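You operate a simulated robot arm through the tools that you are given. There is no shell and no other tool.

The job below is to be done with a simulated two-armed robot. You get a single attempt, and the scene is never put back.

Task
Start the cooling water and trim the flow gauge to 4.
Fine: black drain tap shut first, red and blue taps open.

The check looks at the end state, three seconds after you hand in, the way a careful person would. Anything else that was tipped, shoved, dropped, spilled or broken makes it a failure.

Robot
Two 7-joint arms with two-finger parallel grippers on one trunk that stands fixed in place. Base frame: the origin is at the foot of the trunk, x ahead of it, y to its left, z up. Units: m, degrees, N and s.
The left shoulder is at [0.11, 0.169, 1.461], the right one opposite. With the tool pointing down near the work surface each hand reaches from about 0.1 to 0.64 m from the base axis, measured 20 degrees to its own side. Payload 1.57 kg a hand.
Tool frame (each hand has its own): the origin (TCP) lies between the finger pads and is the grasp point; the fingertips stand 0.03 m ahead of it; z points along the fingers, y is the line along which they close. The gripper opens to 0.08 m. The fingers are 0.017 m wide and 0.012 m thick; the gripper's body (0.04 by 0.082 m) begins 0.08 m behind the TCP.
Orientation is that of the tool frame in the base frame, as [roll, pitch, yaw] about the fixed x, y, z axes, in that order (R = Rz(yaw) Ry(pitch) Rx(roll)). With the fingers straight down and closing along the base's y, the tool's x points along the base's -x, its y along +y and its z along -z.

Tools
- The arms move only by the tool nudge_tool. It takes "left_targets", "right_targets" or both (then of equal length, played together; a hand with none holds still); each is a list of rows, each an object of numbers (a shift or turn left out is 0, a gripper value left out holds the last): "tx", "ty", "tz": the shift along the tool's x, y, z in m; "ax", "ay", "az": the turn, a rotation vector about the tool's x, y, z in degrees; "grip": the gripper command, from -1 (fully open) to 1 (shut), values between in proportion. In form: [{"tx": .., "ty": .., "tz": .., "ax": .., "ay": .., "az": .., "grip": ..}, ...]. A call has 1 to 20 rows; each row shifts and turns the commanded pose from where the row before left it, along the tool's axes as they then stand. Each row takes 0.2 s and may step no farther than 0.05 m and 8.6 degrees from the row before; otherwise, or with a gripper value out of range, the whole call is refused. A pose out of reach is approached as far as the arm can. The call stops where the force on the tool passes 50 N (or 10 N more than at its start, if that is more) or the arm is blocked; 0.2 s more then pass. The fingers move at their own pace (about 0.072 m/s each) and stop on an object; they squeeze with about 32 N. The grip force told is the motor's: it shows also when the fingers shut on nothing. Time passes only in rows, and 0.2 s behind the last, so rows that do not move let the fingers close. It gives the time, the measured TCP pose, the force on the tool (base axes), the opening and the grip force at its end, in the units of the frame above (readings bear some noise), with the torque about the TCP (base axes, N m) and any sound that the robot's microphone picked up.
- Cameras (640 x 400 px; columns grow to the right, rows downward): "scene" is now at [0.1653, 0.0217, 1.6614]; the picture's right is [0.09, -1.00, 0.00], its down [-0.70, -0.06, -0.71] and it looks along [0.71, 0.06, -0.70] (base axes); focal length 352 px, centre (320, 200). "left" rides on the left gripper at [0.072, 0.007, -0.122] in its tool frame; the picture's right is [-0.09, 1.00, 0.00], its down [-0.84, -0.08, -0.54] and it looks along [-0.54, -0.05, 0.84] (tool axes); focal length 238 px, centre (320, 200). "right" rides on the right gripper at [0.072, -0.007, -0.122] in its tool frame; the picture's right is [0.09, 1.00, 0.00], its down [-0.84, 0.08, -0.54] and it looks along [-0.54, 0.05, 0.84] (tool axes); focal length 238 px, centre (320, 200). There is no depth. A picture from a camera that has moved, and an enlarged one, comes with that camera's place and axes in the base frame and with its lens. The place of the scene camera against the robot may be out by one fixed shift of up to 0.025 m in any direction.
- get_image(camera): a new picture of that camera. It takes no simulated time.
- raise_lower(by): slides the trunk up (or, below 0, down) by that many m; the arms and the scene camera ride with it, the base frame stays. It gives what a move gives, with no picture.
- turn_head(pan, tilt): turns the head with the scene camera to pan (to the left, within 86 degrees either way) and tilt (down, from -29 to 69), counted from straight ahead of the robot. It gives what a move gives.
- zoom(camera, box): a new picture of the part [left, top, right, bottom] of that camera's present view, enlarged. It takes no simulated time.
- job_done(): hands the job in; it is judged then, once.

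Places have to be worked out from the pictures, the camera data and where the tool is seen. Open the grippers and draw the arms clear of the work before you hand the job in, unless the task says otherwise.

The tools are called after "Emit:" as a command line: name --argument value ..., lists and objects as JSON in quotes. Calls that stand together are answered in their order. nudge_tool: Moves the arms, as the interface text tells. Its arguments: {"type":"object","properties":{"left_targets":{"type":"array"},"right_targets":{"type":"array"}},"required":[]} The other tools are called the same way: raise_lower (by) slides the trunk up or down; turn_head (pan, tilt) turns the head that bears the scene camera; get_image (camera) takes a picture; zoom (camera, box) takes an enlarged picture of a part of a camera's view; job_done () hands the job in.

At the start:

```text
t: 0.0
left_eef_pos: [0.6803, 0.2047, 1.1899]
left_tool_rot: [179.9, 0.0, 180.0]
left_ft_force: [-0.3, -0.6, 0.1]
left_ft_torque: [0.0, 0.0, 0.03]
left_opening: 0.0799
left_grasp_force: 0.1
right_eef_pos: [0.648, -0.2924, 1.1945]
right_tool_rot: [-179.9, -0.1, 179.9]
right_ft_force: [-0.3, 0.3, -0.8]
right_ft_torque: [0.0, -0.03, -0.03]
right_opening: 0.0796
right_grasp_force: 0.1
trunk travel left (down, up): [-0.775, 0.115]
head pan, tilt: [5.1, 44.4]
```

scene: 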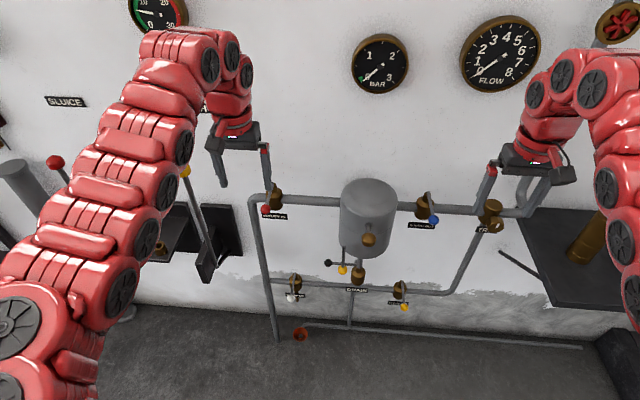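
right: 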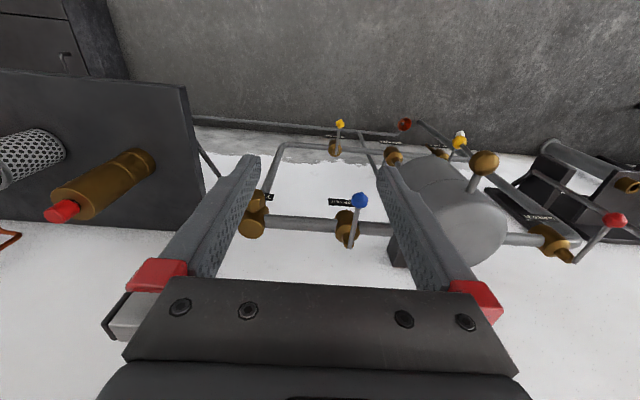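
left: 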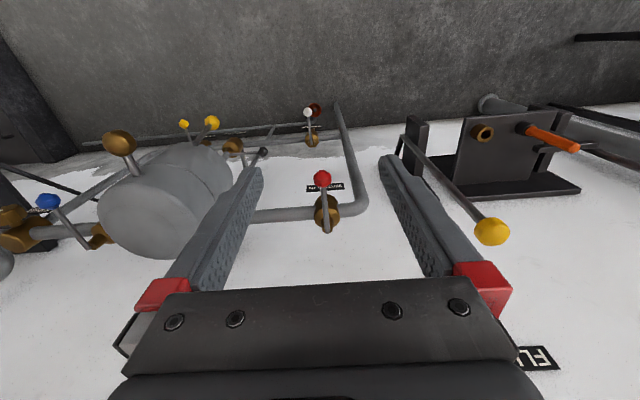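

I start by looking at the scene in more detail, zooming on the pipework, labels and gauges.

Emit:
zoom --camera "scene" --box '[240, 170, 400, 330]'

Emit:
zoom --camera "scene" --box '[380, 160, 560, 320]'

Emit:
zoom --camera "scene" --box '[340, 0, 640, 110]'

Emit:
zoom --camera "scene" --box '[0, 0, 260, 300]'

```text
2.50 times, centred on (320, 250) of scene
camera zoom: at [0.1653, 0.0217, 1.6614], right [0.09, -1.0, 0.0], down [-0.7, -0.06, -0.71], along [0.71, 0.06, -0.7], focal length 881 px, centre (320, 75)
```

zoom: 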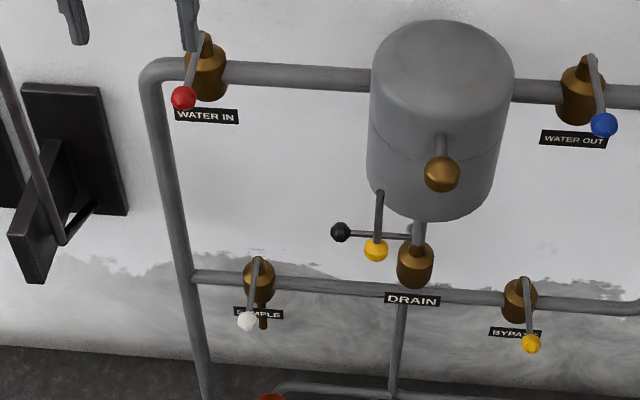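

```text
2.50 times, centred on (470, 240) of scene
camera zoom: at [0.1653, 0.0217, 1.6614], right [0.09, -1.0, 0.0], down [-0.7, -0.06, -0.71], along [0.71, 0.06, -0.7], focal length 881 px, centre (-55, 100)
```

zoom: 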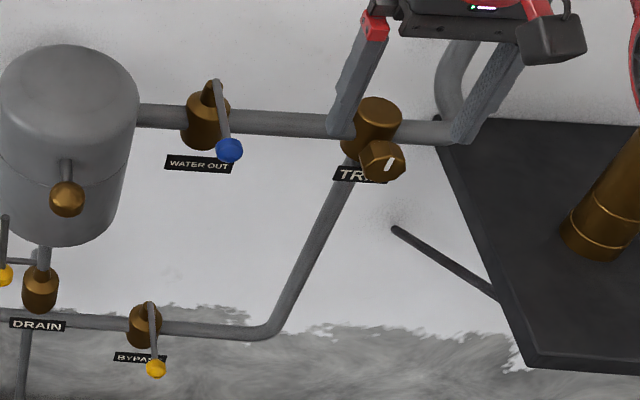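

```text
2.13 times, centred on (490, 55) of scene
camera zoom: at [0.1653, 0.0217, 1.6614], right [0.09, -1.0, 0.0], down [-0.7, -0.06, -0.71], along [0.71, 0.06, -0.7], focal length 752 px, centre (-43, 509)
```

zoom: 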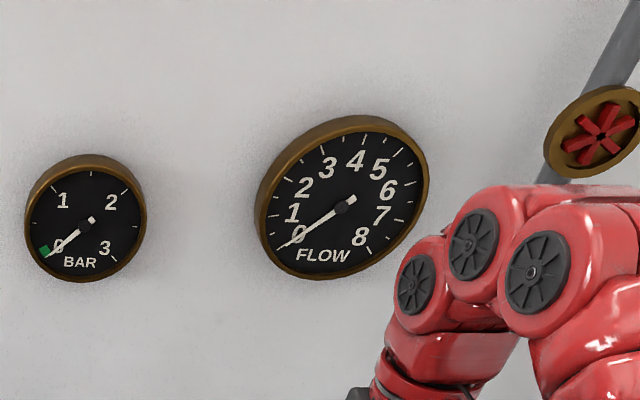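

```text
1.33 times, centred on (130, 150) of scene
camera zoom: at [0.1653, 0.0217, 1.6614], right [0.09, -1.0, 0.0], down [-0.7, -0.06, -0.71], along [0.71, 0.06, -0.7], focal length 470 px, centre (573, 267)
```

zoom: 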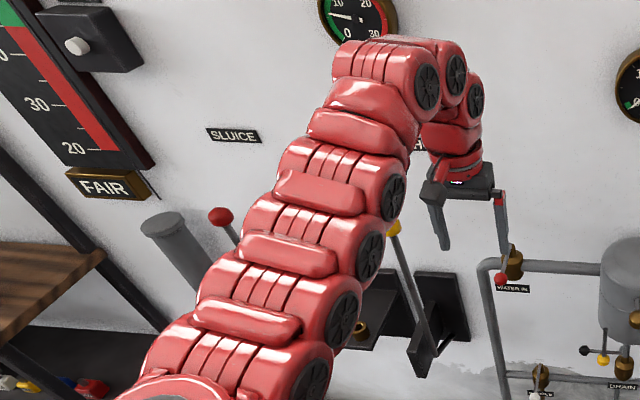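

The wall carries a pipe loop: WATER IN (red), WATER OUT (blue), DRAIN (black), SAMPLE, BYPASS and a TRIM knob. I zoom in closer on the levers and the hand camera views to read their states.

Emit:
zoom --camera "scene" --box '[310, 230, 390, 300]'

Emit:
zoom --camera "scene" --box '[460, 180, 540, 250]'

Emit:
zoom --camera "left" --box '[80, 80, 370, 270]'

Emit:
zoom --camera "right" --box '[220, 90, 580, 290]'

```text
5.71 times, centred on (350, 265) of scene
camera zoom: at [0.1653, 0.0217, 1.6614], right [0.09, -1.0, 0.0], down [-0.7, -0.06, -0.71], along [0.71, 0.06, -0.7], focal length 2014 px, centre (149, -171)
```

zoom: 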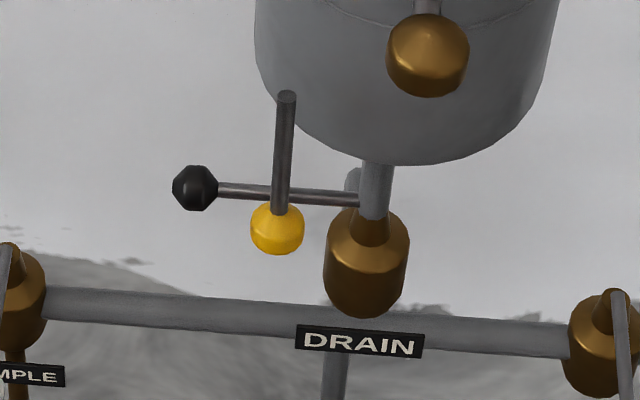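

```text
5.71 times, centred on (500, 215) of scene
camera zoom: at [0.1653, 0.0217, 1.6614], right [0.09, -1.0, 0.0], down [-0.7, -0.06, -0.71], along [0.71, 0.06, -0.7], focal length 2014 px, centre (-709, 114)
```

zoom: 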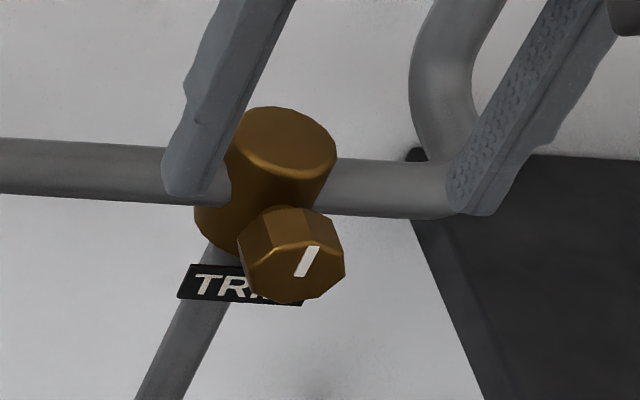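

```text
2.11 times, centred on (225, 175) of left
camera zoom: at [0.611, 0.2106, 1.3119], right [0.09, 1.0, 0.0], down [0.84, -0.08, 0.54], along [0.54, -0.05, -0.84], focal length 502 px, centre (520, 253)
```

zoom: 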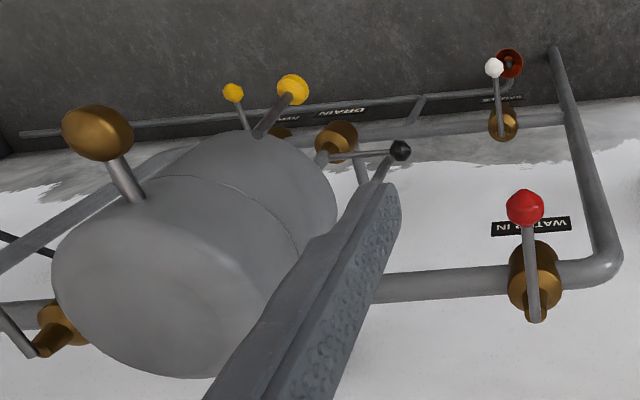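

```text
1.78 times, centred on (400, 190) of right
camera zoom: at [0.575, -0.2991, 1.3157], right [-0.09, 1.0, 0.0], down [0.84, 0.08, 0.54], along [0.54, 0.05, -0.84], focal length 424 px, centre (178, 218)
```

zoom: 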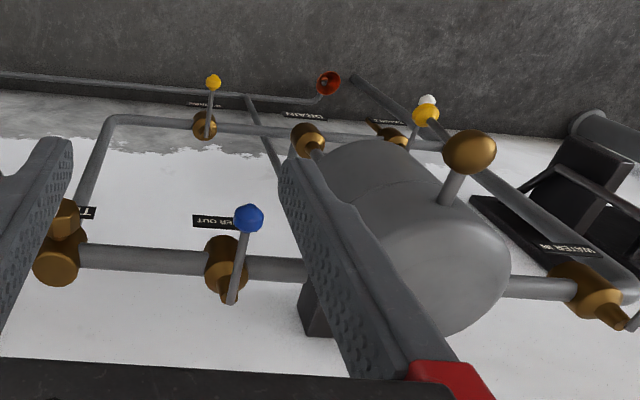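

Triangulating from the scene and left cameras: red ball is near (0.74, 0.20, 1.06) with its stem at (0.835, 0.20, 1.04), so these levers swing about vertical stems. Black ball is near (0.81, 0.05, 0.75). I pull both hands back from the wall before lowering the trunk for a better look.

Emit:
nudge_tool --left_targets '[{"tx": 0.03, "ty": 0.02}, {"tx": 0.03, "ty": 0.02}, {"tx": 0.03, "ty": 0.02}, {"tx": 0.03, "ty": 0.02}, {"tx": 0.03}, {"tx": 0.03}]' --right_targets '[{"tx": 0.03, "ty": -0.01}, {"tx": 0.03, "ty": -0.01}, {"tx": 0.03}, {"tx": 0.03}, {"tx": 0.03}, {"tx": 0.0}]'

```text
t: 1.4
left_eef_pos: [0.6083, 0.2907, 1.1923]
left_tool_rot: [180.0, -0.3, 180.0]
left_ft_force: [0.0, 0.4, 1.0]
left_ft_torque: [-0.01, 0.02, 0.0]
left_opening: 0.0799
left_grasp_force: 0.1
left hand out of reach, approached as far as the arm can: row 3, 4, 5, 6
right_eef_pos: [0.6027, -0.3121, 1.1939]
right_tool_rot: [179.9, -0.1, 180.0]
right_ft_force: [0.5, -1.1, 0.2]
right_ft_torque: [0.0, 0.0, 0.01]
right_opening: 0.08
right_grasp_force: 0.0
right hand out of reach, approached as far as the arm can: row 2, 3, 4, 5
trunk travel left (down, up): [-0.775, 0.115]
head pan, tilt: [5.1, 44.4]
```

The hands can't fold back farther at this height, so I lower them relative to the shoulders while retracting; the space below x≈0.6 is clear.

Emit:
nudge_tool --left_targets '[{"tz": 0.03}, {"tz": 0.03}, {"tz": 0.03, "tx": 0.02}, {"tz": 0.03, "tx": 0.02}, {"tz": 0.03, "tx": 0.03}, {"tx": 0.03}]' --right_targets '[{"tz": 0.03}, {"tz": 0.03}, {"tz": 0.03, "tx": 0.02}, {"tz": 0.03, "tx": 0.02}, {"tz": 0.03, "tx": 0.03}, {"tx": 0.03}]'

Emit:
get_image --camera "scene"

Emit:
get_image --camera "left"

Emit:
get_image --camera "right"

```text
t: 2.8
left_eef_pos: [0.6181, 0.2836, 1.163]
left_tool_rot: [-179.9, -0.1, -179.8]
left_ft_force: [-0.7, -0.2, 0.2]
left_ft_torque: [0.0, 0.01, -0.03]
left_opening: 0.08
left_grasp_force: 0.1
left hand out of reach, approached as far as the arm can: row 1, 2, 3, 4, 5, 6
right_eef_pos: [0.5999, -0.32, 1.1937]
right_tool_rot: [-179.9, -0.2, -180.0]
right_ft_force: [0.5, 0.3, 0.3]
right_ft_torque: [0.05, -0.03, 0.0]
right_opening: 0.0799
right_grasp_force: 0.1
right hand out of reach, approached as far as the arm can: row 1, 2, 3, 4, 5, 6
trunk travel left (down, up): [-0.775, 0.115]
head pan, tilt: [5.1, 44.4]
```

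```text
taken
camera scene: at [0.1648, 0.0221, 1.6615], right [0.09, -1.0, 0.0], down [-0.7, -0.06, -0.71], along [0.71, 0.06, -0.7], focal length 352 px, centre (320, 200)
```

scene: 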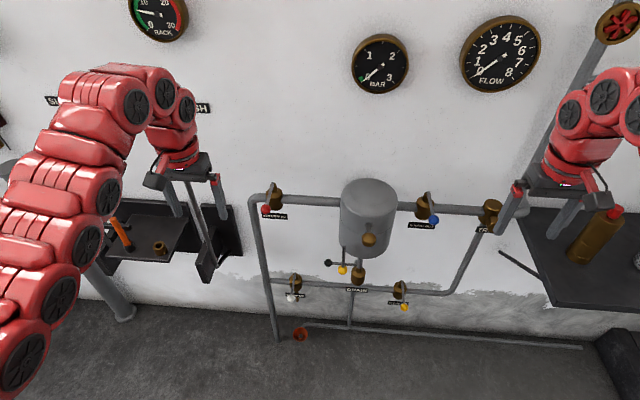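

```text
taken
camera left: at [0.5478, 0.2908, 1.2849], right [0.09, 1.0, 0.0], down [0.84, -0.07, 0.54], along [0.54, -0.05, -0.84], focal length 238 px, centre (320, 200)
```

left: 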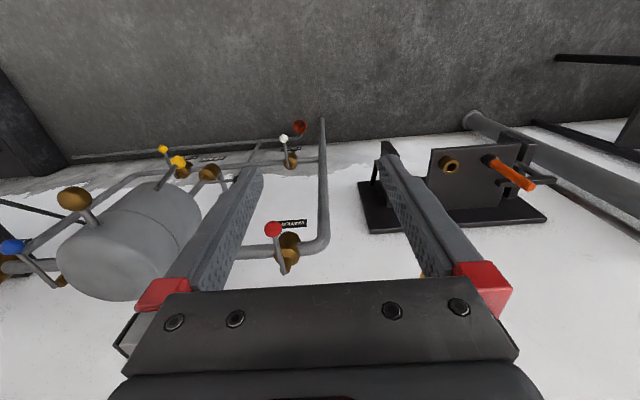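

```text
taken
camera right: at [0.5259, -0.3258, 1.3151], right [-0.09, 1.0, 0.0], down [0.84, 0.08, 0.54], along [0.54, 0.05, -0.84], focal length 238 px, centre (320, 200)
```

right: 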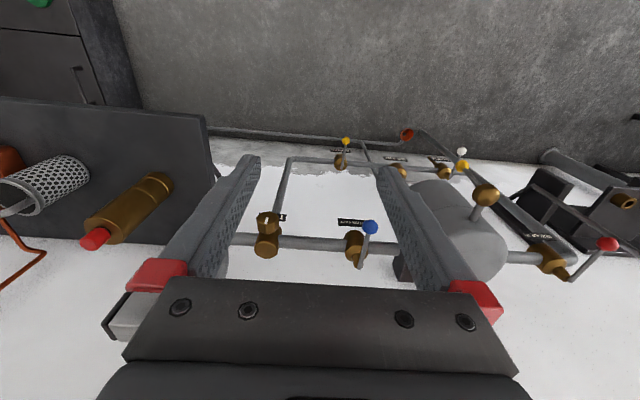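

Everything protruding from the wall is at x > 0.68, and the hands sit at x≈0.61, so the trunk can go down safely. I lower it 0.3 m to get a more frontal look.

Emit:
raise_lower --by -0.3

Emit:
turn_head --pan 0 --tilt 30

Emit:
get_image --camera "scene"

Emit:
get_image --camera "left"

Emit:
get_image --camera "right"

```text
t: 5.8
left_eef_pos: [0.6179, 0.2845, 0.8631]
left_tool_rot: [-179.9, -0.2, -179.9]
left_ft_force: [0.1, 0.2, -0.8]
left_ft_torque: [0.0, 0.01, 0.03]
left_opening: 0.0802
left_grasp_force: 0.0
right_eef_pos: [0.6001, -0.3196, 0.8941]
right_tool_rot: [179.9, 0.0, 179.9]
right_ft_force: [-0.9, -0.1, 0.5]
right_ft_torque: [-0.01, 0.0, 0.01]
right_opening: 0.0802
right_grasp_force: 0.1
trunk travel left (down, up): [-0.475, 0.415]
head pan, tilt: [5.1, 44.4]
```

```text
t: 6.6
left_eef_pos: [0.6182, 0.2842, 0.8637]
left_tool_rot: [-179.9, -0.1, -179.8]
left_ft_force: [0.4, 0.4, 0.4]
left_ft_torque: [0.0, 0.04, 0.03]
left_opening: 0.08
left_grasp_force: 0.2
right_eef_pos: [0.6, -0.32, 0.8934]
right_tool_rot: [179.8, -0.1, 179.9]
right_ft_force: [0.1, 0.1, -1.2]
right_ft_torque: [0.0, -0.03, 0.02]
right_opening: 0.0799
right_grasp_force: 0.0
trunk travel left (down, up): [-0.475, 0.415]
head pan, tilt: [0.0, 30.0]
```

```text
taken
camera scene: at [0.1741, 0.0146, 1.3831], right [0.0, -1.0, 0.0], down [-0.5, 0.0, -0.87], along [0.87, 0.0, -0.5], focal length 352 px, centre (320, 200)
```

scene: 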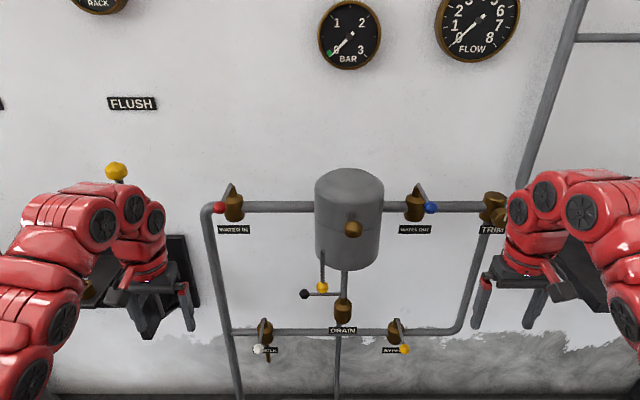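

```text
taken
camera left: at [0.548, 0.2905, 0.9848], right [0.09, 1.0, 0.0], down [0.84, -0.07, 0.54], along [0.54, -0.05, -0.84], focal length 238 px, centre (320, 200)
```

left: 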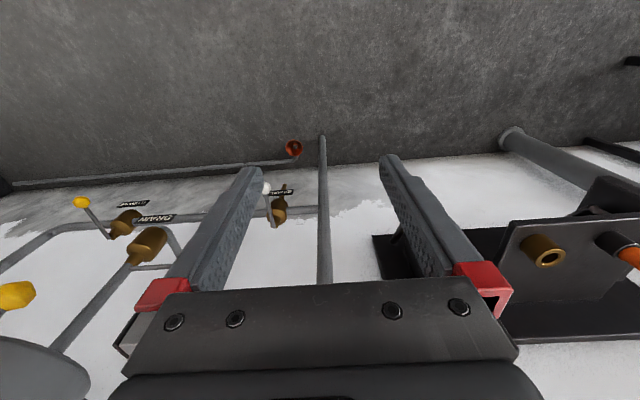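

```text
taken
camera right: at [0.5262, -0.3261, 1.0149], right [-0.09, 1.0, 0.0], down [0.84, 0.08, 0.54], along [0.54, 0.05, -0.84], focal length 238 px, centre (320, 200)
```

right: 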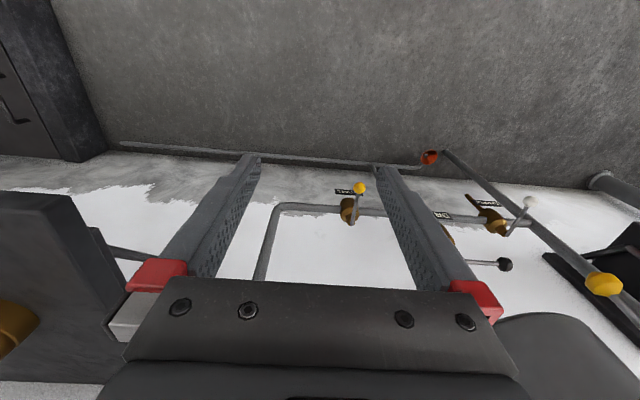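

Emit:
zoom --camera "scene" --box '[200, 160, 360, 260]'

Emit:
zoom --camera "scene" --box '[280, 240, 400, 380]'

Emit:
zoom --camera "scene" --box '[380, 160, 540, 260]'

Emit:
zoom --camera "scene" --box '[300, 0, 540, 100]'

```text
4.00 times, centred on (280, 210) of scene
camera zoom: at [0.1741, 0.0146, 1.3831], right [0.0, -1.0, 0.0], down [-0.5, 0.0, -0.87], along [0.87, 0.0, -0.5], focal length 1410 px, centre (480, 160)
```

zoom: 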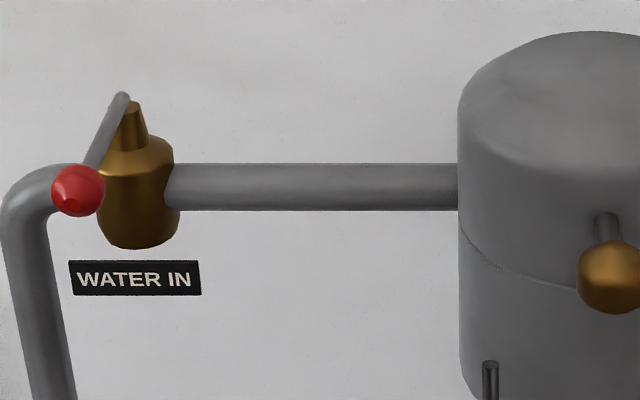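

```text
2.86 times, centred on (340, 310) of scene
camera zoom: at [0.1741, 0.0146, 1.3831], right [0.0, -1.0, 0.0], down [-0.5, 0.0, -0.87], along [0.87, 0.0, -0.5], focal length 1007 px, centre (263, -114)
```

zoom: 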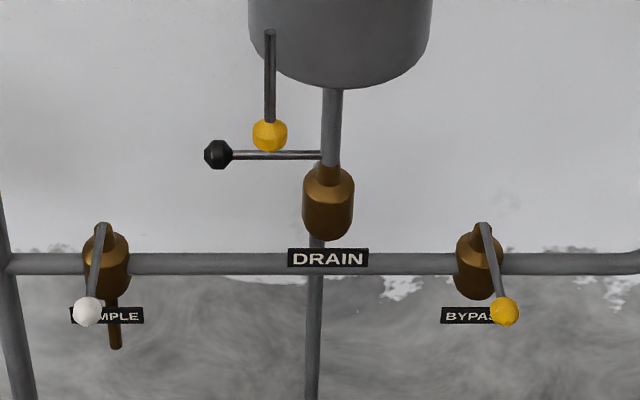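

```text
4.00 times, centred on (460, 210) of scene
camera zoom: at [0.1741, 0.0146, 1.3831], right [0.0, -1.0, 0.0], down [-0.5, 0.0, -0.87], along [0.87, 0.0, -0.5], focal length 1410 px, centre (-240, 160)
```

zoom: 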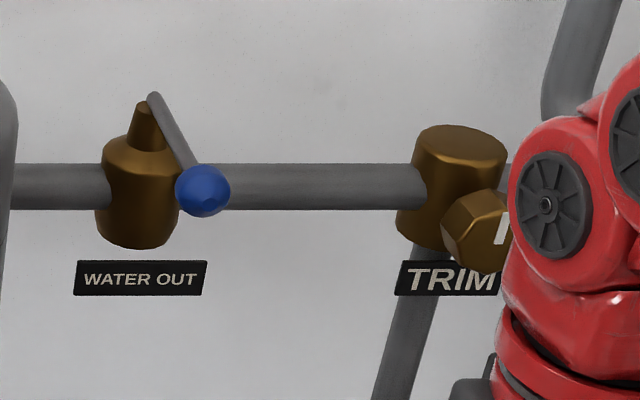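

```text
2.67 times, centred on (420, 50) of scene
camera zoom: at [0.1741, 0.0146, 1.3831], right [0.0, -1.0, 0.0], down [-0.5, 0.0, -0.87], along [0.87, 0.0, -0.5], focal length 940 px, centre (53, 600)
```

zoom: 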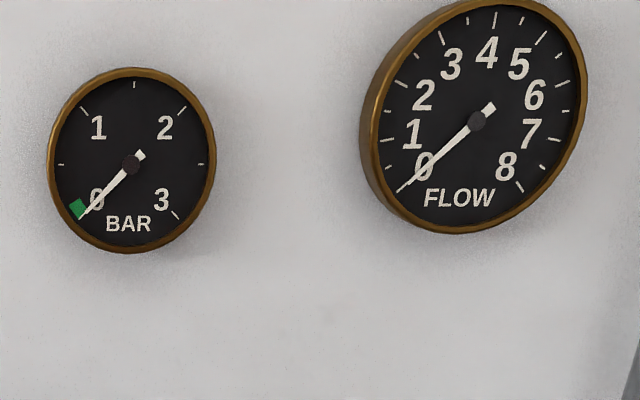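

I look closely at the drain tap from both hand cameras to see how its lever is mounted.

Emit:
zoom --camera "left" --box '[60, 180, 220, 320]'

Emit:
zoom --camera "right" --box '[400, 140, 640, 340]'

Emit:
zoom --camera "scene" --box '[295, 265, 375, 335]'

```text
2.86 times, centred on (140, 250) of left
camera zoom: at [0.548, 0.2905, 0.9848], right [0.09, 1.0, 0.0], down [0.84, -0.07, 0.54], along [0.54, -0.05, -0.84], focal length 681 px, centre (834, 57)
```

zoom: 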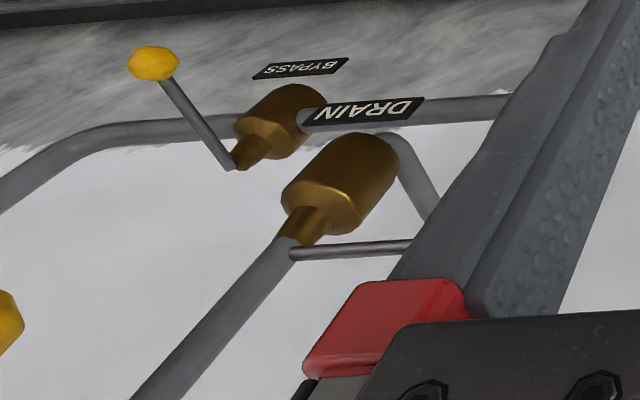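

```text
2.00 times, centred on (520, 240) of right
camera zoom: at [0.5262, -0.3261, 1.0149], right [-0.09, 1.0, 0.0], down [0.84, 0.08, 0.54], along [0.54, 0.05, -0.84], focal length 477 px, centre (-80, 120)
```

zoom: 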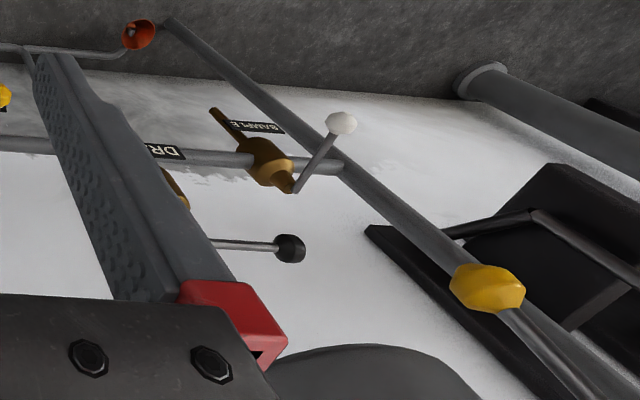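

```text
5.71 times, centred on (335, 300) of scene
camera zoom: at [0.1741, 0.0146, 1.3831], right [0.0, -1.0, 0.0], down [-0.5, 0.0, -0.87], along [0.87, 0.0, -0.5], focal length 2014 px, centre (234, -371)
```

zoom: 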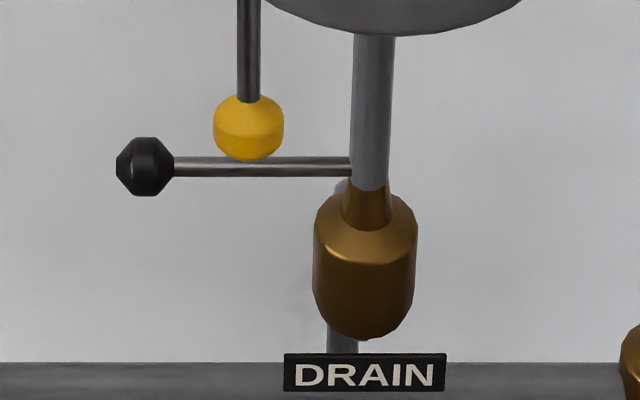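

The drain lever swings about the vertical axis too, but its state needs a better view. I pitch the left hand up so that its fingers (and camera) look toward the wall.

Emit:
nudge_tool --left_targets '[{"ay": -8}, {"ay": -8}, {"ay": -8}, {"ay": -8}, {"ay": -8}, {"ay": -8}, {"ay": -8}]'

Emit:
get_image --camera "left"

Emit:
get_image --camera "scene"

```text
t: 8.2
left_eef_pos: [0.6192, 0.285, 0.8632]
left_tool_rot: [-179.9, -0.2, -179.7]
left_ft_force: [1.1, -0.1, -0.6]
left_ft_torque: [0.0, 0.01, 0.01]
left_opening: 0.0803
left_grasp_force: 0.1
left hand out of reach, approached as far as the arm can: row 1, 2, 3, 4, 5, 6, 7
right_eef_pos: [0.5991, -0.32, 0.8948]
right_tool_rot: [179.9, -0.1, 179.9]
right_ft_force: [0.2, 0.6, 0.6]
right_ft_torque: [0.02, 0.02, -0.04]
right_opening: 0.0801
right_grasp_force: 0.0
trunk travel left (down, up): [-0.475, 0.415]
head pan, tilt: [0.0, 30.0]
```

```text
taken
camera left: at [0.548, 0.2905, 0.9848], right [0.09, 1.0, 0.0], down [0.84, -0.07, 0.54], along [0.54, -0.05, -0.84], focal length 238 px, centre (320, 200)
```

left: 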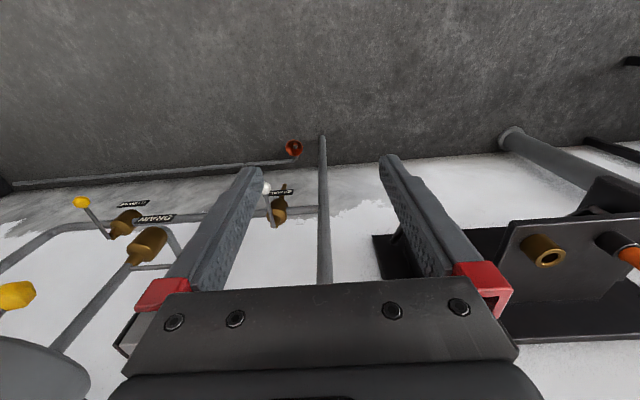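

```text
taken
camera scene: at [0.1741, 0.0145, 1.3832], right [0.0, -1.0, 0.0], down [-0.5, 0.0, -0.87], along [0.87, 0.0, -0.5], focal length 352 px, centre (320, 200)
```

scene: 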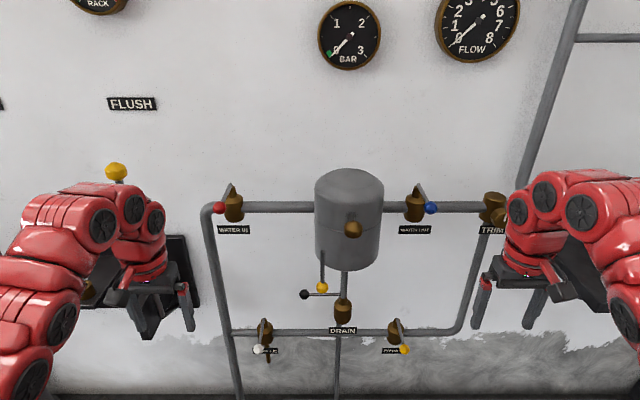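

No motion happened; the commanded pose may have run ahead of what the arm can reach. I test with small moves to learn how the command is kept.

Emit:
nudge_tool --left_targets '[{"tz": 0.03}, {"tz": 0.03}]'

```text
t: 8.8
left_eef_pos: [0.6175, 0.2844, 0.8636]
left_tool_rot: [-179.9, 0.0, -179.7]
left_ft_force: [1.1, -0.1, -0.2]
left_ft_torque: [0.02, 0.02, 0.03]
left_opening: 0.0801
left_grasp_force: 0.1
left hand out of reach, approached as far as the arm can: row 1, 2
right_eef_pos: [0.6, -0.3206, 0.8937]
right_tool_rot: [179.9, -0.1, 180.0]
right_ft_force: [0.8, -0.7, 0.7]
right_ft_torque: [0.02, -0.03, -0.01]
right_opening: 0.0801
right_grasp_force: 0.1
trunk travel left (down, up): [-0.475, 0.415]
head pan, tilt: [0.0, 30.0]
```

Still stuck; I try a forward move (toward the previous, reachable zone) in small steps.

Emit:
nudge_tool --left_targets '[{"tx": -0.02}, {"tx": -0.02}]'

```text
t: 9.4
left_eef_pos: [0.6592, 0.2835, 0.8632]
left_tool_rot: [-179.9, -0.2, -179.9]
left_ft_force: [-0.5, 0.0, 0.8]
left_ft_torque: [-0.02, 0.03, 0.01]
left_opening: 0.08
left_grasp_force: 0.0
right_eef_pos: [0.6002, -0.3182, 0.8925]
right_tool_rot: [179.9, 0.0, -180.0]
right_ft_force: [0.0, 0.0, 0.3]
right_ft_torque: [0.01, 0.01, -0.04]
right_opening: 0.0798
right_grasp_force: 0.1
trunk travel left (down, up): [-0.475, 0.415]
head pan, tilt: [0.0, 30.0]
```

It moved 0.04 m forward, so commands restart from the reached pose and x≈0.62 is the fold limit here. Now I try pitching the left hand up.

Emit:
nudge_tool --left_targets '[{"ay": -8}, {"ay": -8}, {"ay": -8}, {"ay": -8}, {"ay": -8}, {"ay": -8}, {"ay": -8}]'

Emit:
get_image --camera "left"

Emit:
get_image --camera "scene"

```text
t: 11.0
left_eef_pos: [0.6966, 0.2961, 0.8776]
left_tool_rot: [180.0, 51.9, -179.9]
left_ft_force: [-0.3, 0.6, -0.5]
left_ft_torque: [0.0, -0.01, 0.02]
left_opening: 0.08
left_grasp_force: 0.1
left hand out of reach, approached as far as the arm can: row 2, 3
right_eef_pos: [0.5998, -0.319, 0.8944]
right_tool_rot: [180.0, -0.2, -180.0]
right_ft_force: [0.6, -0.1, -0.1]
right_ft_torque: [-0.01, 0.0, 0.0]
right_opening: 0.0799
right_grasp_force: 0.0
trunk travel left (down, up): [-0.475, 0.415]
head pan, tilt: [0.0, 30.0]
```

```text
taken
camera left: at [0.5573, 0.3012, 0.894], right [0.05, 1.0, 0.07], down [0.09, -0.08, 0.99], along [0.99, -0.05, -0.09], focal length 238 px, centre (320, 200)
```

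left: 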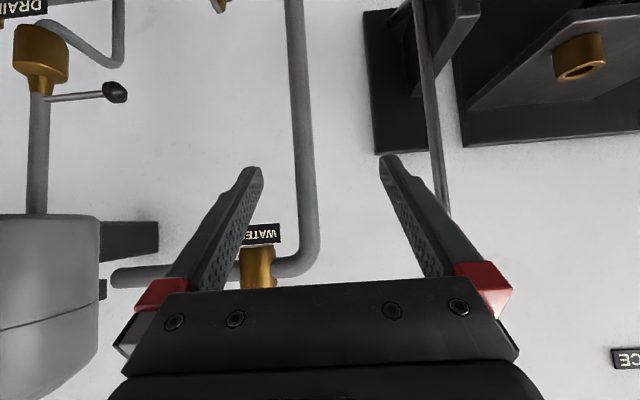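

```text
taken
camera scene: at [0.1737, 0.0148, 1.3832], right [0.0, -1.0, 0.0], down [-0.5, 0.0, -0.87], along [0.87, 0.0, -0.5], focal length 352 px, centre (320, 200)
```

scene: 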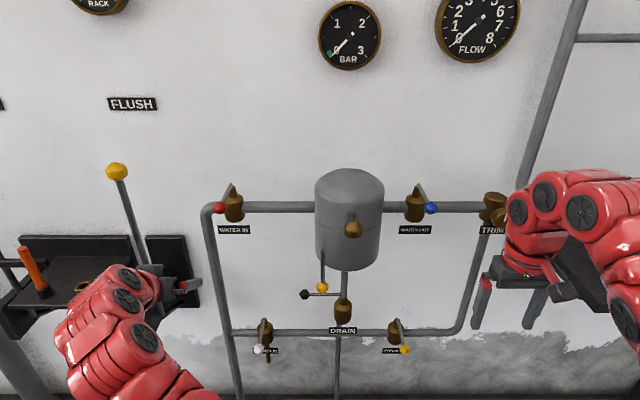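

The left camera now faces the wall (picture upside down). The drain tap's outlet seems to run back to the wall and then down; I zoom in to see it closely.

Emit:
zoom --camera "left" --box '[0, 0, 160, 120]'

Emit:
zoom --camera "scene" --box '[315, 280, 365, 330]'

```text
3.33 times, centred on (80, 60) of left
camera zoom: at [0.5573, 0.3012, 0.894], right [0.05, 1.0, 0.07], down [0.09, -0.08, 0.99], along [0.99, -0.05, -0.09], focal length 794 px, centre (1120, 667)
```

zoom: 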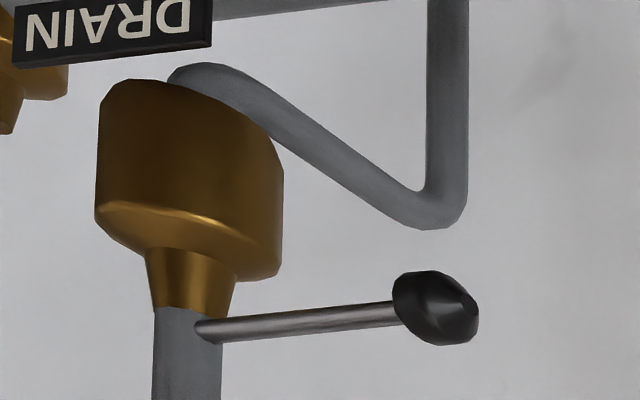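

```text
8.00 times, centred on (340, 305) of scene
camera zoom: at [0.1737, 0.0148, 1.3832], right [0.0, -1.0, 0.0], down [-0.5, 0.0, -0.87], along [0.87, 0.0, -0.5], focal length 2819 px, centre (160, -640)
```

zoom: 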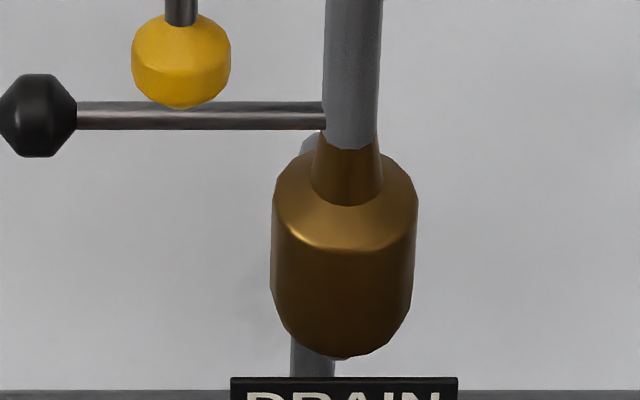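

From hand-camera triangulation: black ball (0.828, 0.039, 0.715) on stem (0.829, −0.061, 0.714); red ball (0.768, 0.199, 1.007) on stem (0.87, 0.20, 1.002); blue ball (0.768, −0.219, 1.008). The drain lever stands sideways, where the other taps (all shut) point out of the wall, so the drain is open and shuts by swinging its ball out toward −x. I lower the trunk a bit more to work at a comfortable height.

Emit:
raise_lower --by -0.15

Emit:
get_image --camera "scene"

Emit:
get_image --camera "left"

Emit:
get_image --camera "right"

```text
t: 12.7
left_eef_pos: [0.6971, 0.2952, 0.7266]
left_tool_rot: [-179.8, 51.8, -179.9]
left_ft_force: [-0.3, -0.3, -0.1]
left_ft_torque: [0.0, 0.03, -0.01]
left_opening: 0.0802
left_grasp_force: 0.0
right_eef_pos: [0.5983, -0.3203, 0.7436]
right_tool_rot: [179.9, -0.1, 179.8]
right_ft_force: [0.2, 0.4, -0.2]
right_ft_torque: [0.04, -0.02, 0.0]
right_opening: 0.08
right_grasp_force: 0.0
trunk travel left (down, up): [-0.325, 0.565]
head pan, tilt: [0.0, 30.0]
```

```text
taken
camera scene: at [0.1739, 0.0145, 1.2333], right [0.0, -1.0, 0.0], down [-0.5, 0.0, -0.87], along [0.87, 0.0, -0.5], focal length 352 px, centre (320, 200)
```

scene: 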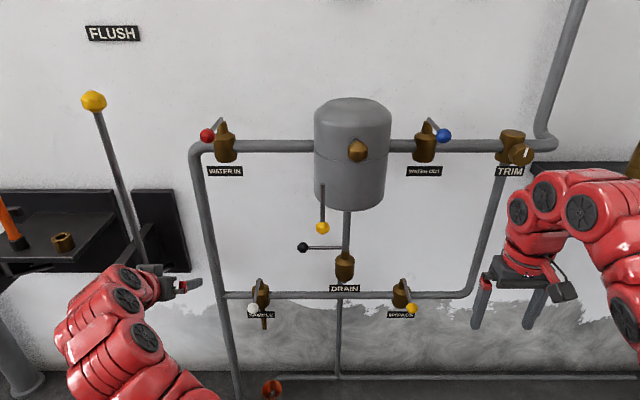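

```text
taken
camera left: at [0.5579, 0.3007, 0.7444], right [0.05, 1.0, 0.07], down [0.09, -0.08, 0.99], along [0.99, -0.05, -0.09], focal length 238 px, centre (320, 200)
```

left: 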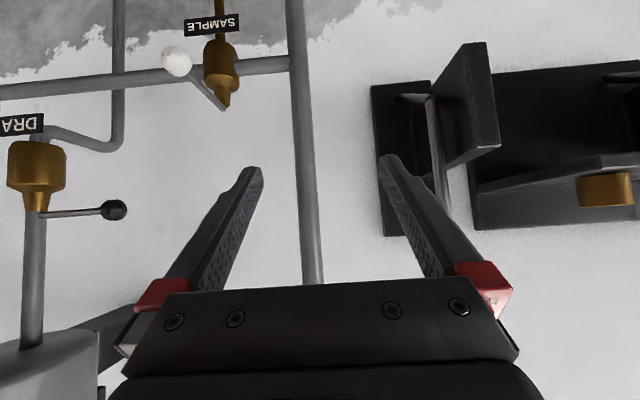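

```text
taken
camera right: at [0.526, -0.3261, 0.865], right [-0.09, 1.0, 0.0], down [0.84, 0.08, 0.54], along [0.54, 0.05, -0.84], focal length 238 px, centre (320, 200)
```

right: 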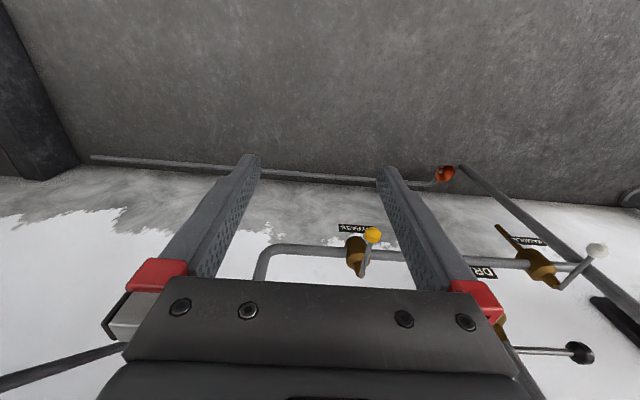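

The black ball checks out at (0.828, 0.040, 0.713). I pitch the left hand to point straight at the wall, then roll it 90° so its fingers close vertically around the lever.

Emit:
nudge_tool --left_targets '[{"ay": -7.6}, {"ay": -7.6}, {"ay": -7.6}, {"ay": -7.6}, {"ay": -7.6}, {}]'

Emit:
nudge_tool --left_targets '[{"az": 8.2}, {"az": 8.2}, {"az": 8.2}, {"az": 8.2}, {"az": 8.2}, {"az": 8.2}, {"az": 8.2}, {"az": 8.2}, {"az": 8.2}, {"az": 8.2}, {"az": 8.0}]'

Emit:
get_image --camera "scene"

Emit:
get_image --camera "left"

```text
t: 14.1
left_eef_pos: [0.6971, 0.2944, 0.7266]
left_tool_rot: [-90.9, 89.9, -90.9]
left_ft_force: [-0.3, 0.5, -0.1]
left_ft_torque: [0.04, -0.01, 0.04]
left_opening: 0.0802
left_grasp_force: 0.1
right_eef_pos: [0.5995, -0.3198, 0.7432]
right_tool_rot: [180.0, -0.1, 179.9]
right_ft_force: [0.3, -0.2, 0.5]
right_ft_torque: [-0.02, 0.02, 0.02]
right_opening: 0.0799
right_grasp_force: 0.0
trunk travel left (down, up): [-0.325, 0.565]
head pan, tilt: [0.0, 30.0]
```

```text
t: 16.5
left_eef_pos: [0.6963, 0.2959, 0.7277]
left_tool_rot: [90.1, -0.1, 90.1]
left_ft_force: [-0.5, 0.0, 0.4]
left_ft_torque: [-0.01, 0.0, -0.03]
left_opening: 0.0803
left_grasp_force: 0.0
right_eef_pos: [0.5996, -0.3206, 0.7439]
right_tool_rot: [180.0, -0.1, 179.9]
right_ft_force: [-0.4, 0.1, 0.3]
right_ft_torque: [-0.01, 0.02, -0.01]
right_opening: 0.0803
right_grasp_force: 0.2
trunk travel left (down, up): [-0.325, 0.565]
head pan, tilt: [0.0, 30.0]
```

```text
taken
camera scene: at [0.174, 0.0145, 1.2332], right [0.0, -1.0, 0.0], down [-0.5, 0.0, -0.87], along [0.87, 0.0, -0.5], focal length 352 px, centre (320, 200)
```

scene: 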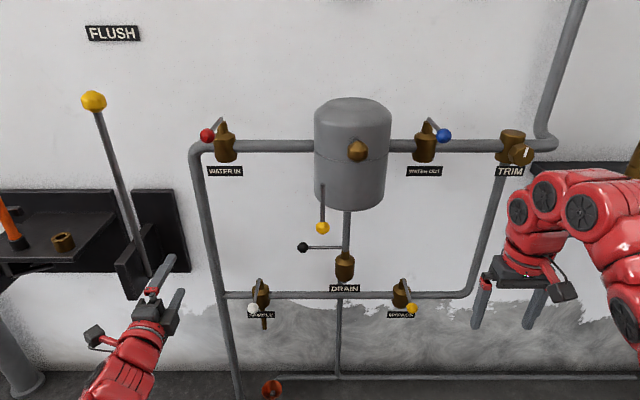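

```text
taken
camera left: at [0.5764, 0.3659, 0.7325], right [0.0, -0.09, 1.0], down [-0.54, -0.84, -0.08], along [0.84, -0.54, -0.05], focal length 238 px, centre (320, 200)
```

left: 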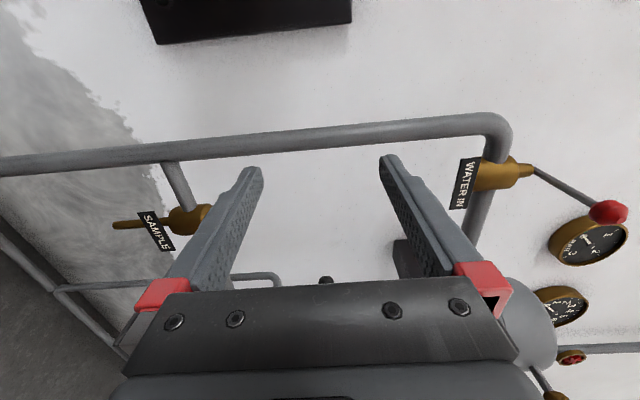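

The left hand now points straight at the wall with the fingers stacked vertically (tool x = +y, y = +z, z = +x). I shift it sideways to sit in front of the black ball, staying at x≈0.70.

Emit:
nudge_tool --left_targets '[{"tx": -0.04, "ty": -0.002}, {"tx": -0.04, "ty": -0.002}, {"tx": -0.04, "ty": -0.002}, {"tx": -0.04, "ty": -0.002}, {"tx": -0.04, "ty": -0.002}, {"tx": -0.036, "ty": -0.003}, {"tx": -0.02}, {}]'

Emit:
get_image --camera "left"

Emit:
get_image --camera "scene"

```text
t: 18.3
left_eef_pos: [0.698, 0.0399, 0.7147]
left_tool_rot: [90.2, 0.1, 90.1]
left_ft_force: [0.5, -0.2, 0.5]
left_ft_torque: [0.03, 0.02, 0.01]
left_opening: 0.0802
left_grasp_force: 0.0
right_eef_pos: [0.6003, -0.3196, 0.7436]
right_tool_rot: [179.8, -0.1, 179.9]
right_ft_force: [1.1, -0.1, -0.4]
right_ft_torque: [-0.03, -0.02, 0.02]
right_opening: 0.0802
right_grasp_force: 0.0
trunk travel left (down, up): [-0.325, 0.565]
head pan, tilt: [0.0, 30.0]
```

```text
taken
camera left: at [0.5767, 0.1101, 0.7198], right [0.0, -0.09, 1.0], down [-0.54, -0.84, -0.08], along [0.84, -0.54, -0.05], focal length 238 px, centre (320, 200)
```

left: 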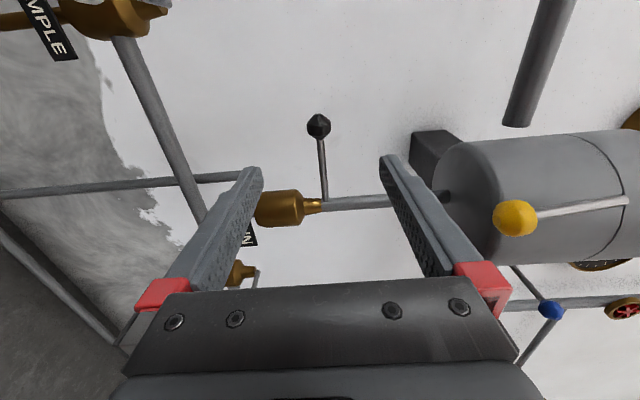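

```text
taken
camera scene: at [0.1741, 0.0145, 1.2332], right [0.0, -1.0, 0.0], down [-0.5, 0.0, -0.87], along [0.87, 0.0, -0.5], focal length 352 px, centre (320, 200)
```

scene: 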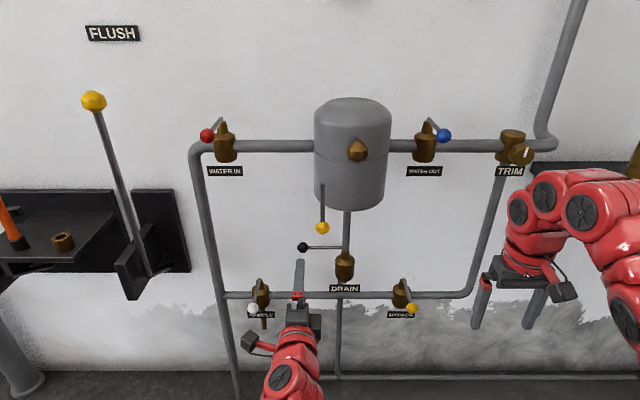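

The ball sits centred between the open fingers (ball z≈0.712). I advance 0.13 m so the grasp point reaches the ball, then close gently.

Emit:
nudge_tool --left_targets '[{"tz": 0.03, "ty": -0.001}, {"tz": 0.03}, {"tz": 0.03}, {"tz": 0.025}, {"tz": 0.015}, {}]'

Emit:
get_image --camera "left"

Emit:
zoom --camera "scene" --box '[260, 200, 380, 300]'

```text
t: 19.7
left_eef_pos: [0.8273, 0.0406, 0.7125]
left_tool_rot: [90.2, 0.0, 90.0]
left_ft_force: [-0.3, 0.0, 0.1]
left_ft_torque: [0.01, 0.0, 0.01]
left_opening: 0.08
left_grasp_force: 0.0
right_eef_pos: [0.5996, -0.3188, 0.7448]
right_tool_rot: [179.9, 0.0, 179.8]
right_ft_force: [0.1, 0.8, 0.7]
right_ft_torque: [0.01, 0.03, 0.03]
right_opening: 0.0802
right_grasp_force: 0.0
trunk travel left (down, up): [-0.325, 0.565]
head pan, tilt: [0.0, 30.0]
```

```text
taken
camera left: at [0.7068, 0.1115, 0.7187], right [0.0, -0.09, 1.0], down [-0.54, -0.84, -0.08], along [0.84, -0.54, -0.05], focal length 238 px, centre (320, 200)
```

left: 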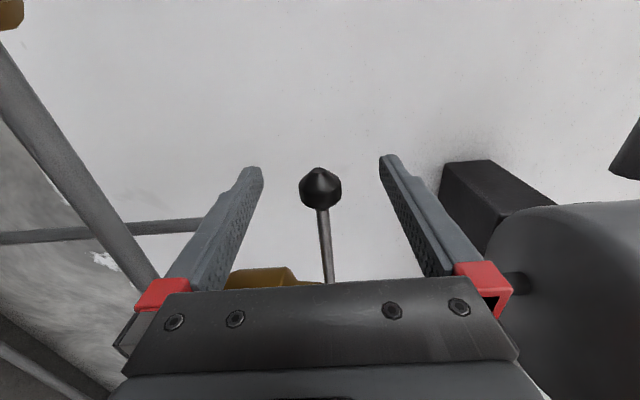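

```text
4.00 times, centred on (320, 250) of scene
camera zoom: at [0.174, 0.0144, 1.2332], right [0.0, -1.0, 0.0], down [-0.5, 0.0, -0.87], along [0.87, 0.0, -0.5], focal length 1410 px, centre (320, 0)
```

zoom: 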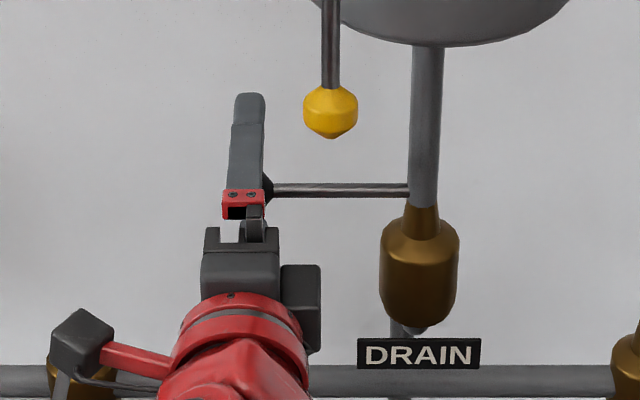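

The ball is within a few mm of the grasp point. I close the fingers on it.

Emit:
nudge_tool --left_targets '[{"grip": 0.0}, {"grip": 0.5}, {"grip": 0.8}, {"grip": 1}, {"grip": 1}]'

```text
t: 20.9
left_eef_pos: [0.8284, 0.0398, 0.7144]
left_tool_rot: [90.0, 0.1, 90.2]
left_ft_force: [-1.0, 0.1, -1.2]
left_ft_torque: [0.0, 0.03, -0.08]
left_opening: 0.0248
left_grasp_force: 36.2
right_eef_pos: [0.5996, -0.3197, 0.742]
right_tool_rot: [180.0, -0.1, 179.9]
right_ft_force: [-1.0, 0.0, 0.0]
right_ft_torque: [0.0, 0.01, -0.05]
right_opening: 0.0799
right_grasp_force: 0.0
trunk travel left (down, up): [-0.325, 0.565]
head pan, tilt: [0.0, 30.0]
```

Gripped (opening 25 mm, the ball). I start the arc outward (toward −x) with the first 27° and watch the forces.

Emit:
nudge_tool --left_targets '[{"tz": -0.0156, "tx": -0.0012}, {"tz": -0.0153, "tx": -0.0037}, {"tz": -0.0145, "tx": -0.006}]'

Emit:
zoom --camera "scene" --box '[260, 200, 380, 300]'

```text
t: 21.7
left_eef_pos: [0.7811, 0.0307, 0.7128]
left_tool_rot: [90.1, 0.0, 90.3]
left_ft_force: [6.0, 10.1, 4.8]
left_ft_torque: [0.01, 0.0, 0.99]
left_opening: 0.0249
left_grasp_force: 36.6
right_eef_pos: [0.6, -0.3187, 0.7448]
right_tool_rot: [-179.9, -0.1, -180.0]
right_ft_force: [0.2, 0.4, -0.3]
right_ft_torque: [0.0, 0.01, 0.0]
right_opening: 0.08
right_grasp_force: 0.0
trunk travel left (down, up): [-0.325, 0.565]
head pan, tilt: [0.0, 30.0]
```

```text
4.00 times, centred on (320, 250) of scene
camera zoom: at [0.174, 0.0154, 1.2333], right [0.0, -1.0, 0.0], down [-0.5, 0.0, -0.87], along [0.87, 0.0, -0.5], focal length 1410 px, centre (320, 0)
```

zoom: 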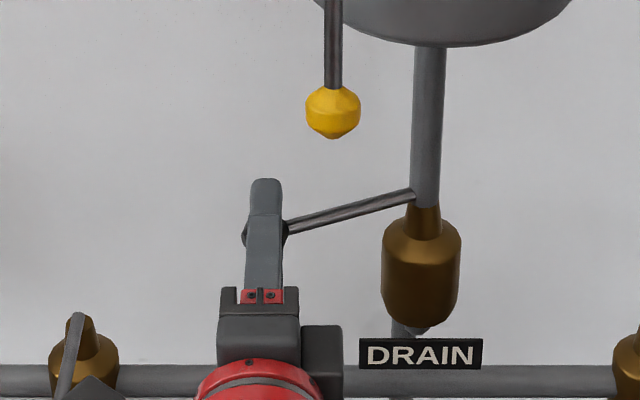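

The lever swings freely. I continue the arc for the next 36°.

Emit:
nudge_tool --left_targets '[{"tz": -0.0125, "tx": -0.0095}, {"tz": -0.0119, "tx": -0.0105}, {"tz": -0.0102, "tx": -0.012}, {"tz": -0.0082, "tx": -0.0134}]'

Emit:
zoom --camera "scene" --box '[260, 200, 380, 300]'

```text
t: 22.7
left_eef_pos: [0.7389, -0.018, 0.7128]
left_tool_rot: [90.1, 0.1, 90.1]
left_ft_force: [3.5, 7.9, 4.0]
left_ft_torque: [0.01, -0.17, 0.86]
left_opening: 0.0089
left_grasp_force: 27.2
right_eef_pos: [0.6002, -0.3203, 0.7447]
right_tool_rot: [180.0, -0.1, 179.9]
right_ft_force: [0.3, 0.3, -0.1]
right_ft_torque: [0.0, -0.01, -0.02]
right_opening: 0.0801
right_grasp_force: 0.0
trunk travel left (down, up): [-0.325, 0.565]
head pan, tilt: [0.0, 30.0]
```

```text
4.00 times, centred on (320, 250) of scene
camera zoom: at [0.1741, 0.0152, 1.2332], right [0.0, -1.0, 0.0], down [-0.5, 0.0, -0.87], along [0.87, 0.0, -0.5], focal length 1410 px, centre (320, 0)
```

zoom: 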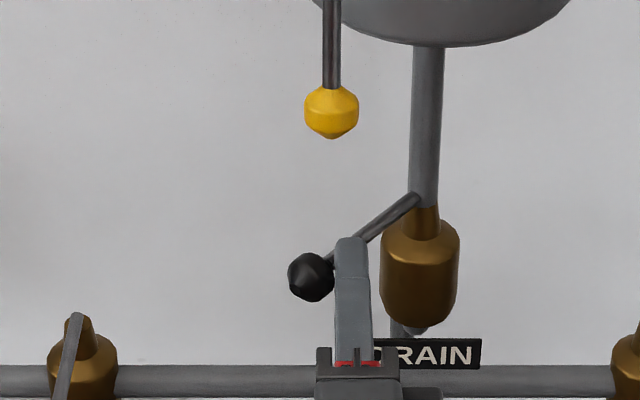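

The ball slipped out and the fingers now hold only the rod; the lever stands at about 50° of its 90°. I'll release partway, back off, and instead push the ball from its +y side with closed fingers.

Emit:
nudge_tool --left_targets '[{"grip": -0.3}, {"grip": -0.3}, {"tz": -0.03}, {"tz": -0.03, "grip": -0.3}, {}]'

Emit:
get_image --camera "left"

Emit:
zoom --camera "scene" --box '[260, 200, 380, 300]'

```text
t: 23.9
left_eef_pos: [0.6795, -0.0171, 0.7123]
left_tool_rot: [90.0, 0.1, 90.1]
left_ft_force: [0.1, 0.3, 1.2]
left_ft_torque: [-0.01, 0.03, -0.02]
left_opening: 0.0519
left_grasp_force: 0.0
right_eef_pos: [0.5992, -0.3192, 0.7429]
right_tool_rot: [179.9, 0.0, 179.9]
right_ft_force: [0.2, -0.5, -0.5]
right_ft_torque: [-0.02, -0.02, 0.03]
right_opening: 0.0801
right_grasp_force: 0.0
trunk travel left (down, up): [-0.325, 0.565]
head pan, tilt: [0.0, 30.0]
```

```text
taken
camera left: at [0.5586, 0.0543, 0.7176], right [0.0, -0.09, 1.0], down [-0.54, -0.84, -0.08], along [0.84, -0.54, -0.05], focal length 238 px, centre (320, 200)
```

left: 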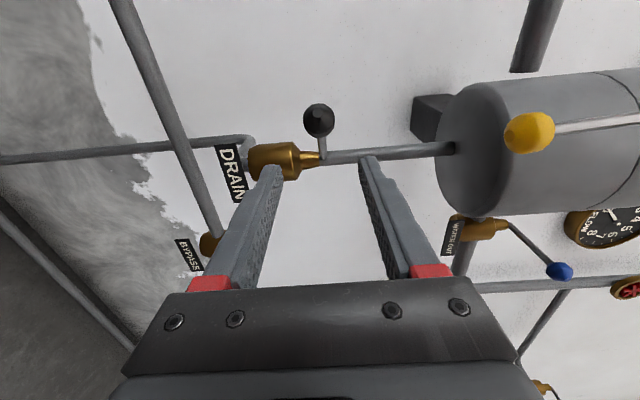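

```text
4.00 times, centred on (320, 250) of scene
camera zoom: at [0.1741, 0.0145, 1.2332], right [0.0, -1.0, 0.0], down [-0.5, 0.0, -0.87], along [0.87, 0.0, -0.5], focal length 1410 px, centre (320, 0)
```

zoom: 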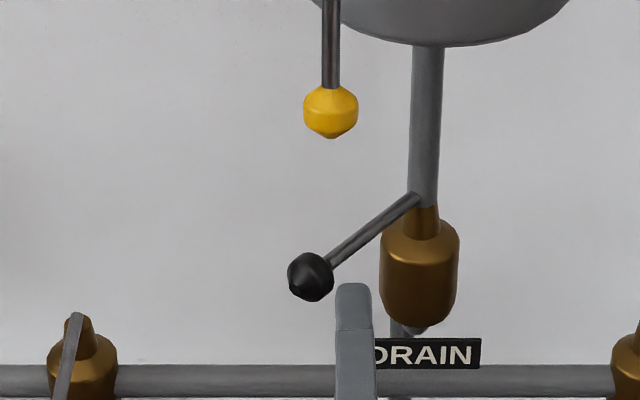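

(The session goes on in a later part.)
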